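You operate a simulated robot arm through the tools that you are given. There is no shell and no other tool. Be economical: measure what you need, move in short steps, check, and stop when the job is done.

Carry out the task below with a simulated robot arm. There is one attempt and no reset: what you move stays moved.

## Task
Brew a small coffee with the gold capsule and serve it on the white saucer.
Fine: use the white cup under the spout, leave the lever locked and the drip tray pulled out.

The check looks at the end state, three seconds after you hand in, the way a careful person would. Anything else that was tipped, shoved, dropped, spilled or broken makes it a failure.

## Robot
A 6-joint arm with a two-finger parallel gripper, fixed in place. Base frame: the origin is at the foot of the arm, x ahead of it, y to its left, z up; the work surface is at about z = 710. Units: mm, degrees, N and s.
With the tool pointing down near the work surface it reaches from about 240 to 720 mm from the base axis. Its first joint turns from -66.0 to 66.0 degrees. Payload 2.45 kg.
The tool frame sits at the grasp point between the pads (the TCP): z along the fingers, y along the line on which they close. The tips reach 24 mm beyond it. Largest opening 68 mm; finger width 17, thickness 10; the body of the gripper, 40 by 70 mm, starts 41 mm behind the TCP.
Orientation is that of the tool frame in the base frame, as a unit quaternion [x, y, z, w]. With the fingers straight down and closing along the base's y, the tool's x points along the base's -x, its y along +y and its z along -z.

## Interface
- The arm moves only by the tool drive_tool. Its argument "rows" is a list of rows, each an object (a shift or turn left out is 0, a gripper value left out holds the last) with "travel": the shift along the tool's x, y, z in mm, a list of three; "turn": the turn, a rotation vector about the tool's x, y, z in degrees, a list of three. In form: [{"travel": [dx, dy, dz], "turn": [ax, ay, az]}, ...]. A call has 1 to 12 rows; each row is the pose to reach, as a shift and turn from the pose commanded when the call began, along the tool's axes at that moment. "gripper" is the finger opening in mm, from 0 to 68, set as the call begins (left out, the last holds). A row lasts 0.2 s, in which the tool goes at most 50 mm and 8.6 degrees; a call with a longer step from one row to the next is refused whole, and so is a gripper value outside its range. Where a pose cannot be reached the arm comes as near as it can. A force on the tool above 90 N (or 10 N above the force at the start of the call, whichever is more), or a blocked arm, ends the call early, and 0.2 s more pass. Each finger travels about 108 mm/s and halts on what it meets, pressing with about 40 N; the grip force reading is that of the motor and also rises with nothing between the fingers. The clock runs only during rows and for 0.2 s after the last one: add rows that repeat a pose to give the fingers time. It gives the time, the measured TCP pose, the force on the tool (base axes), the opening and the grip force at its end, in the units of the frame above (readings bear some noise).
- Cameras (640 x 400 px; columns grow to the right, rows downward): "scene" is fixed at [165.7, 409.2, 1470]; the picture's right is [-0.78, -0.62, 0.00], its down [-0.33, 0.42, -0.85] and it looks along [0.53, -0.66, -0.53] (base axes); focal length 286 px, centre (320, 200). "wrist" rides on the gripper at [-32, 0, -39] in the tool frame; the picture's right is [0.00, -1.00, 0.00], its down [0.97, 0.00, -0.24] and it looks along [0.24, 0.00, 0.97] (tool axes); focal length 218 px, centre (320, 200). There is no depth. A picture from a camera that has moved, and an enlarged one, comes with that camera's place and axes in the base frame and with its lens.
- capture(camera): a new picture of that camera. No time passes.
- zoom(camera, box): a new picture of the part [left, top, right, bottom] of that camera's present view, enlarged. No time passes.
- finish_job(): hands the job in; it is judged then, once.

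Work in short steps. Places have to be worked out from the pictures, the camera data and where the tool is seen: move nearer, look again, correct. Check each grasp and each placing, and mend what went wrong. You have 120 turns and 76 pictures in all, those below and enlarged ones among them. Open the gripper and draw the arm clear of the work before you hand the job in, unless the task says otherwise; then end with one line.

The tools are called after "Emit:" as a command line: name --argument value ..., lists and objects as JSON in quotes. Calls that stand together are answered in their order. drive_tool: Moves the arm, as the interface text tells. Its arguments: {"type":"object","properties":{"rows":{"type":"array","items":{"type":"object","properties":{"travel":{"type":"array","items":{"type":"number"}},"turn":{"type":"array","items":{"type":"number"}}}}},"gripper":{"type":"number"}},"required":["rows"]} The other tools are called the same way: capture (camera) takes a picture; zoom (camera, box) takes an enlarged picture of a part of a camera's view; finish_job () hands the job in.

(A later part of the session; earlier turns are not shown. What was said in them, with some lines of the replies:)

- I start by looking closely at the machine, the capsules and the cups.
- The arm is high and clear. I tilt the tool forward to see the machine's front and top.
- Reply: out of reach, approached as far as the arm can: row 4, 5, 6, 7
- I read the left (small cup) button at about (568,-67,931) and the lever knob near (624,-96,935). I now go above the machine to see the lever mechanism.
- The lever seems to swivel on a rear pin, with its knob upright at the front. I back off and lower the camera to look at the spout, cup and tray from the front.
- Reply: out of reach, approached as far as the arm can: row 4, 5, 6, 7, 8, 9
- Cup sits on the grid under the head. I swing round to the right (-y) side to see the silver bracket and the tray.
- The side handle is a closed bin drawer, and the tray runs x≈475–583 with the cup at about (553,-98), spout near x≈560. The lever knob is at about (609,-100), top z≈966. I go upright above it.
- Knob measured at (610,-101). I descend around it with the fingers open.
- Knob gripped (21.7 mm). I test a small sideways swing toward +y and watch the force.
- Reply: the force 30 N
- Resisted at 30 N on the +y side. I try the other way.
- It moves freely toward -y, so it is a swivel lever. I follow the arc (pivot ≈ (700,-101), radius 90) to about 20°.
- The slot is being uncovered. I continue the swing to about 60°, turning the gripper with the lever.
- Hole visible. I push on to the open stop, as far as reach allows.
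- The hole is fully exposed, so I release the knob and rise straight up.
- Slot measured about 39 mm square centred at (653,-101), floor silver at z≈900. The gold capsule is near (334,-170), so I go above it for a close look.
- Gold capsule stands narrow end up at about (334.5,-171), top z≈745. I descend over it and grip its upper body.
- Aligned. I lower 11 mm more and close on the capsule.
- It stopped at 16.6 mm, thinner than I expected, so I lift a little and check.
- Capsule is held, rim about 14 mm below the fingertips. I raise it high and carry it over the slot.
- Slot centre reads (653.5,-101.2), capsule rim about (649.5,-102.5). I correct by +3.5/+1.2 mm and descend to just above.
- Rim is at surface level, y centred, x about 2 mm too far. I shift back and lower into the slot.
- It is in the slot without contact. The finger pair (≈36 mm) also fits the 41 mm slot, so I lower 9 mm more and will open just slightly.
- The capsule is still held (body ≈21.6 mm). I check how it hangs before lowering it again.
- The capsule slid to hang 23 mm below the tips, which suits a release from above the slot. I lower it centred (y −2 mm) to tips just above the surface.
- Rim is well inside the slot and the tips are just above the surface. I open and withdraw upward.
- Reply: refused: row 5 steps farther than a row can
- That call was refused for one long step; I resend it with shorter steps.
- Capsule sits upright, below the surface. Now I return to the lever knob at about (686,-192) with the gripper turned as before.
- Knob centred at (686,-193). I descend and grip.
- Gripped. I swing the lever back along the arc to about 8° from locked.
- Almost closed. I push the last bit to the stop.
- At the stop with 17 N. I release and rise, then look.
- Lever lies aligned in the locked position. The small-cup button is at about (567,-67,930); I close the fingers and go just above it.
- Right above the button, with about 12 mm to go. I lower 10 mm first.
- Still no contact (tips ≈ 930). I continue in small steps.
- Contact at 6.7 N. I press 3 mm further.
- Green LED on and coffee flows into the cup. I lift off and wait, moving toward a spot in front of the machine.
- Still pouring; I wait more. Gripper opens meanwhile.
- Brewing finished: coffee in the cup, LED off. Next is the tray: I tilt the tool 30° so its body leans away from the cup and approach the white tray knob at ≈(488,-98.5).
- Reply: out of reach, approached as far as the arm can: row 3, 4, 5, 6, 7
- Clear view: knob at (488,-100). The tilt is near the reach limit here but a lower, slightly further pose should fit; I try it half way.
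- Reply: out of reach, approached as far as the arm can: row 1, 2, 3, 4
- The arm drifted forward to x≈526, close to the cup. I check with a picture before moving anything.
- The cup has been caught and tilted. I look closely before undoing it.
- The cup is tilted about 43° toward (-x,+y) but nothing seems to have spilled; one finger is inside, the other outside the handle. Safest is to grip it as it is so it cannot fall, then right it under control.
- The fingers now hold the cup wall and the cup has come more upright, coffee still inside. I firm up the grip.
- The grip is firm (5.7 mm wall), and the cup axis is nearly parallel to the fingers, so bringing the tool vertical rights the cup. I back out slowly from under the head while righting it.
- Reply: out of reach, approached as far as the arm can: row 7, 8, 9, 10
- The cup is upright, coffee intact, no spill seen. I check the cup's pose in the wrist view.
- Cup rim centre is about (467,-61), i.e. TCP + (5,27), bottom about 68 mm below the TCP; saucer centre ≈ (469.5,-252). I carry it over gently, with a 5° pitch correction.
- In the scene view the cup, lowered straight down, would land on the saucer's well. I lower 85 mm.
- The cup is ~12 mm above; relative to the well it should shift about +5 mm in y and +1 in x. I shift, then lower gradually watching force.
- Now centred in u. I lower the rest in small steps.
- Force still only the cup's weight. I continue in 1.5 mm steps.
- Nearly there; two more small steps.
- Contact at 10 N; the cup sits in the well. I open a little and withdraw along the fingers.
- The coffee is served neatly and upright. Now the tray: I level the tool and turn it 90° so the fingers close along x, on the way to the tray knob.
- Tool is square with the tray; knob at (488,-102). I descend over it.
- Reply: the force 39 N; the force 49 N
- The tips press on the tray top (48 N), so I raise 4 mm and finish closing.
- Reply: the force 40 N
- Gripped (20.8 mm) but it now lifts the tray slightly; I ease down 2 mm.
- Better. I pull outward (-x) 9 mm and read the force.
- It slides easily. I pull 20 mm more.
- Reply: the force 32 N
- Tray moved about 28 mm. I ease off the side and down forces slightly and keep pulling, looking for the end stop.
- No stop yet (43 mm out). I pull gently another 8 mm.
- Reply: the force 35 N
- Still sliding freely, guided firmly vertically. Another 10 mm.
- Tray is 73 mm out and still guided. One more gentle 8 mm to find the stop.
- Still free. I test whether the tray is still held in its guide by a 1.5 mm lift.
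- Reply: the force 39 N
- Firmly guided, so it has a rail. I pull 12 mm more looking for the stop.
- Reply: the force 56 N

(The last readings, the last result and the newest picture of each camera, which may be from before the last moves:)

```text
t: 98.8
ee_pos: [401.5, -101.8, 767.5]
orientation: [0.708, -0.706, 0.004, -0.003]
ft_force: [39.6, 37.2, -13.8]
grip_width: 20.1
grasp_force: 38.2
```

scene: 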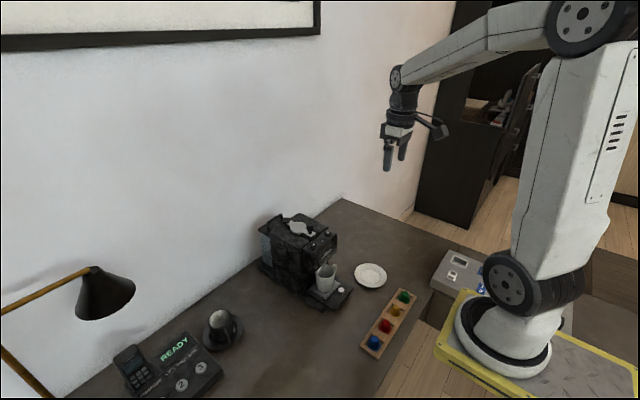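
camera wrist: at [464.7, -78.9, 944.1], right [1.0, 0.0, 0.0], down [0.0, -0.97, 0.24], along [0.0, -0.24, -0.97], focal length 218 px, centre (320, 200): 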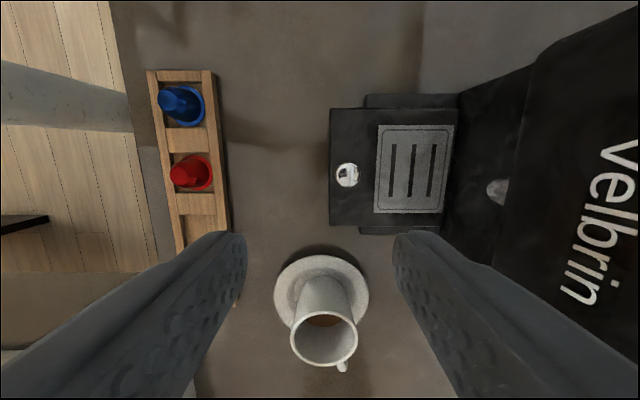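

The end stop is reached (40 N at x≈401). I relax 6 mm of command, open, and rise.

Emit:
drive_tool --rows '[{"travel": [0, -3, 0]}, {"travel": [0, -6, 0]}, {"travel": [0, -6, 0]}]'

Emit:
drive_tool --gripper 40 --rows '[{"travel": [0, 0, 0]}, {"travel": [0, 0, 0]}, {"travel": [0, 0, 0]}, {"travel": [0, 0, -30]}, {"travel": [0, 0, -70]}, {"travel": [0, 0, -110]}, {"travel": [0, 0, -150]}, {"travel": [-30, 0, -190]}, {"travel": [-60, 0, -230]}, {"travel": [-90, 0, -260]}, {"travel": [-100, 0, -280]}, {"travel": [-100, 0, -280]}]'

Emit:
capture --camera "scene"

Emit:
zoom --camera "scene" --box '[250, 200, 430, 340]'

```text
t: 99.6
ee_pos: [401.6, -101.5, 768.0]
orientation: [-0.705, 0.709, 0.001, 0.0]
ft_force: [10.7, 1.9, 18.8]
grip_width: 20.0
grasp_force: 38.1
```

```text
t: 102.2
ee_pos: [403.7, -2.6, 1047.3]
orientation: [-0.707, 0.708, 0.002, 0.0]
ft_force: [-0.8, 0.0, 0.5]
grip_width: 40.0
grasp_force: 0.1
```

```text
7 pictures are left
```

scene: 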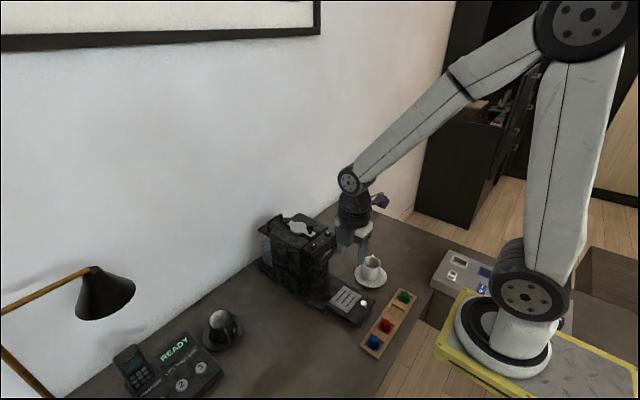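

```text
2.86 times, centred on (340, 270) of scene
camera zoom: at [165.7, 409.2, 1470.0], right [-0.78, -0.62, 0.0], down [-0.33, 0.42, -0.85], along [0.53, -0.66, -0.53], focal length 818 px, centre (263, 0)
```

zoom: 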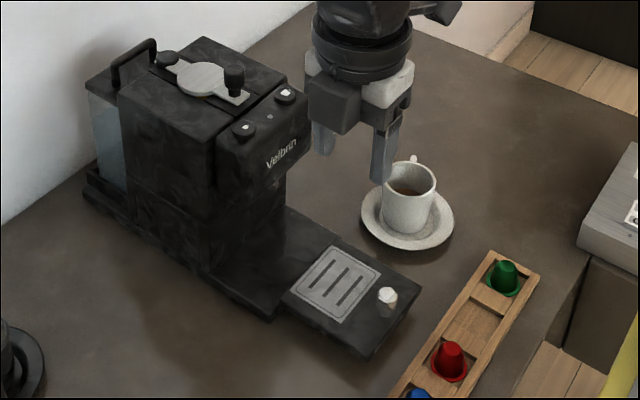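

Tray out and cup served; I check the lever once more, as something golden shows at the disc's edge.

Emit:
zoom --camera "scene" --box '[275, 205, 345, 255]'

```text
8.00 times, centred on (310, 230) of scene
camera zoom: at [165.7, 409.2, 1470.0], right [-0.78, -0.62, 0.0], down [-0.33, 0.42, -0.85], along [0.53, -0.66, -0.53], focal length 2292 px, centre (400, -40)
```

zoom: 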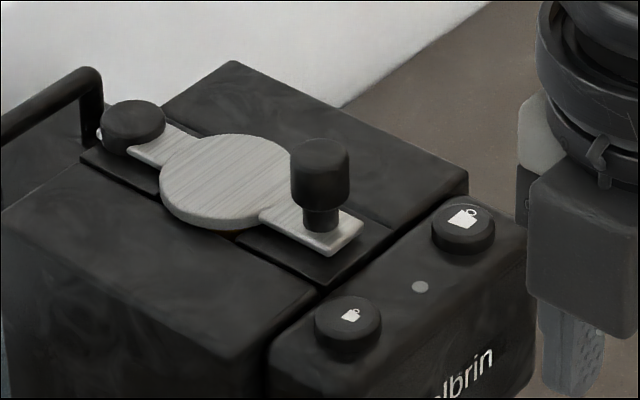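

The lever lies fully locked, the tray is out, the cup is on the saucer, and the open gripper is well clear. I hand in.

Emit:
finish_job

```text
The job is handed in.
```

The small gold-capsule coffee is brewed and stands in the white cup on the white saucer, with the lever locked and the drip tray pulled out to its stop; I caught and tilted the cup (about 43°) while reaching for the tray, then righted it, and saw no spill in the pictures.
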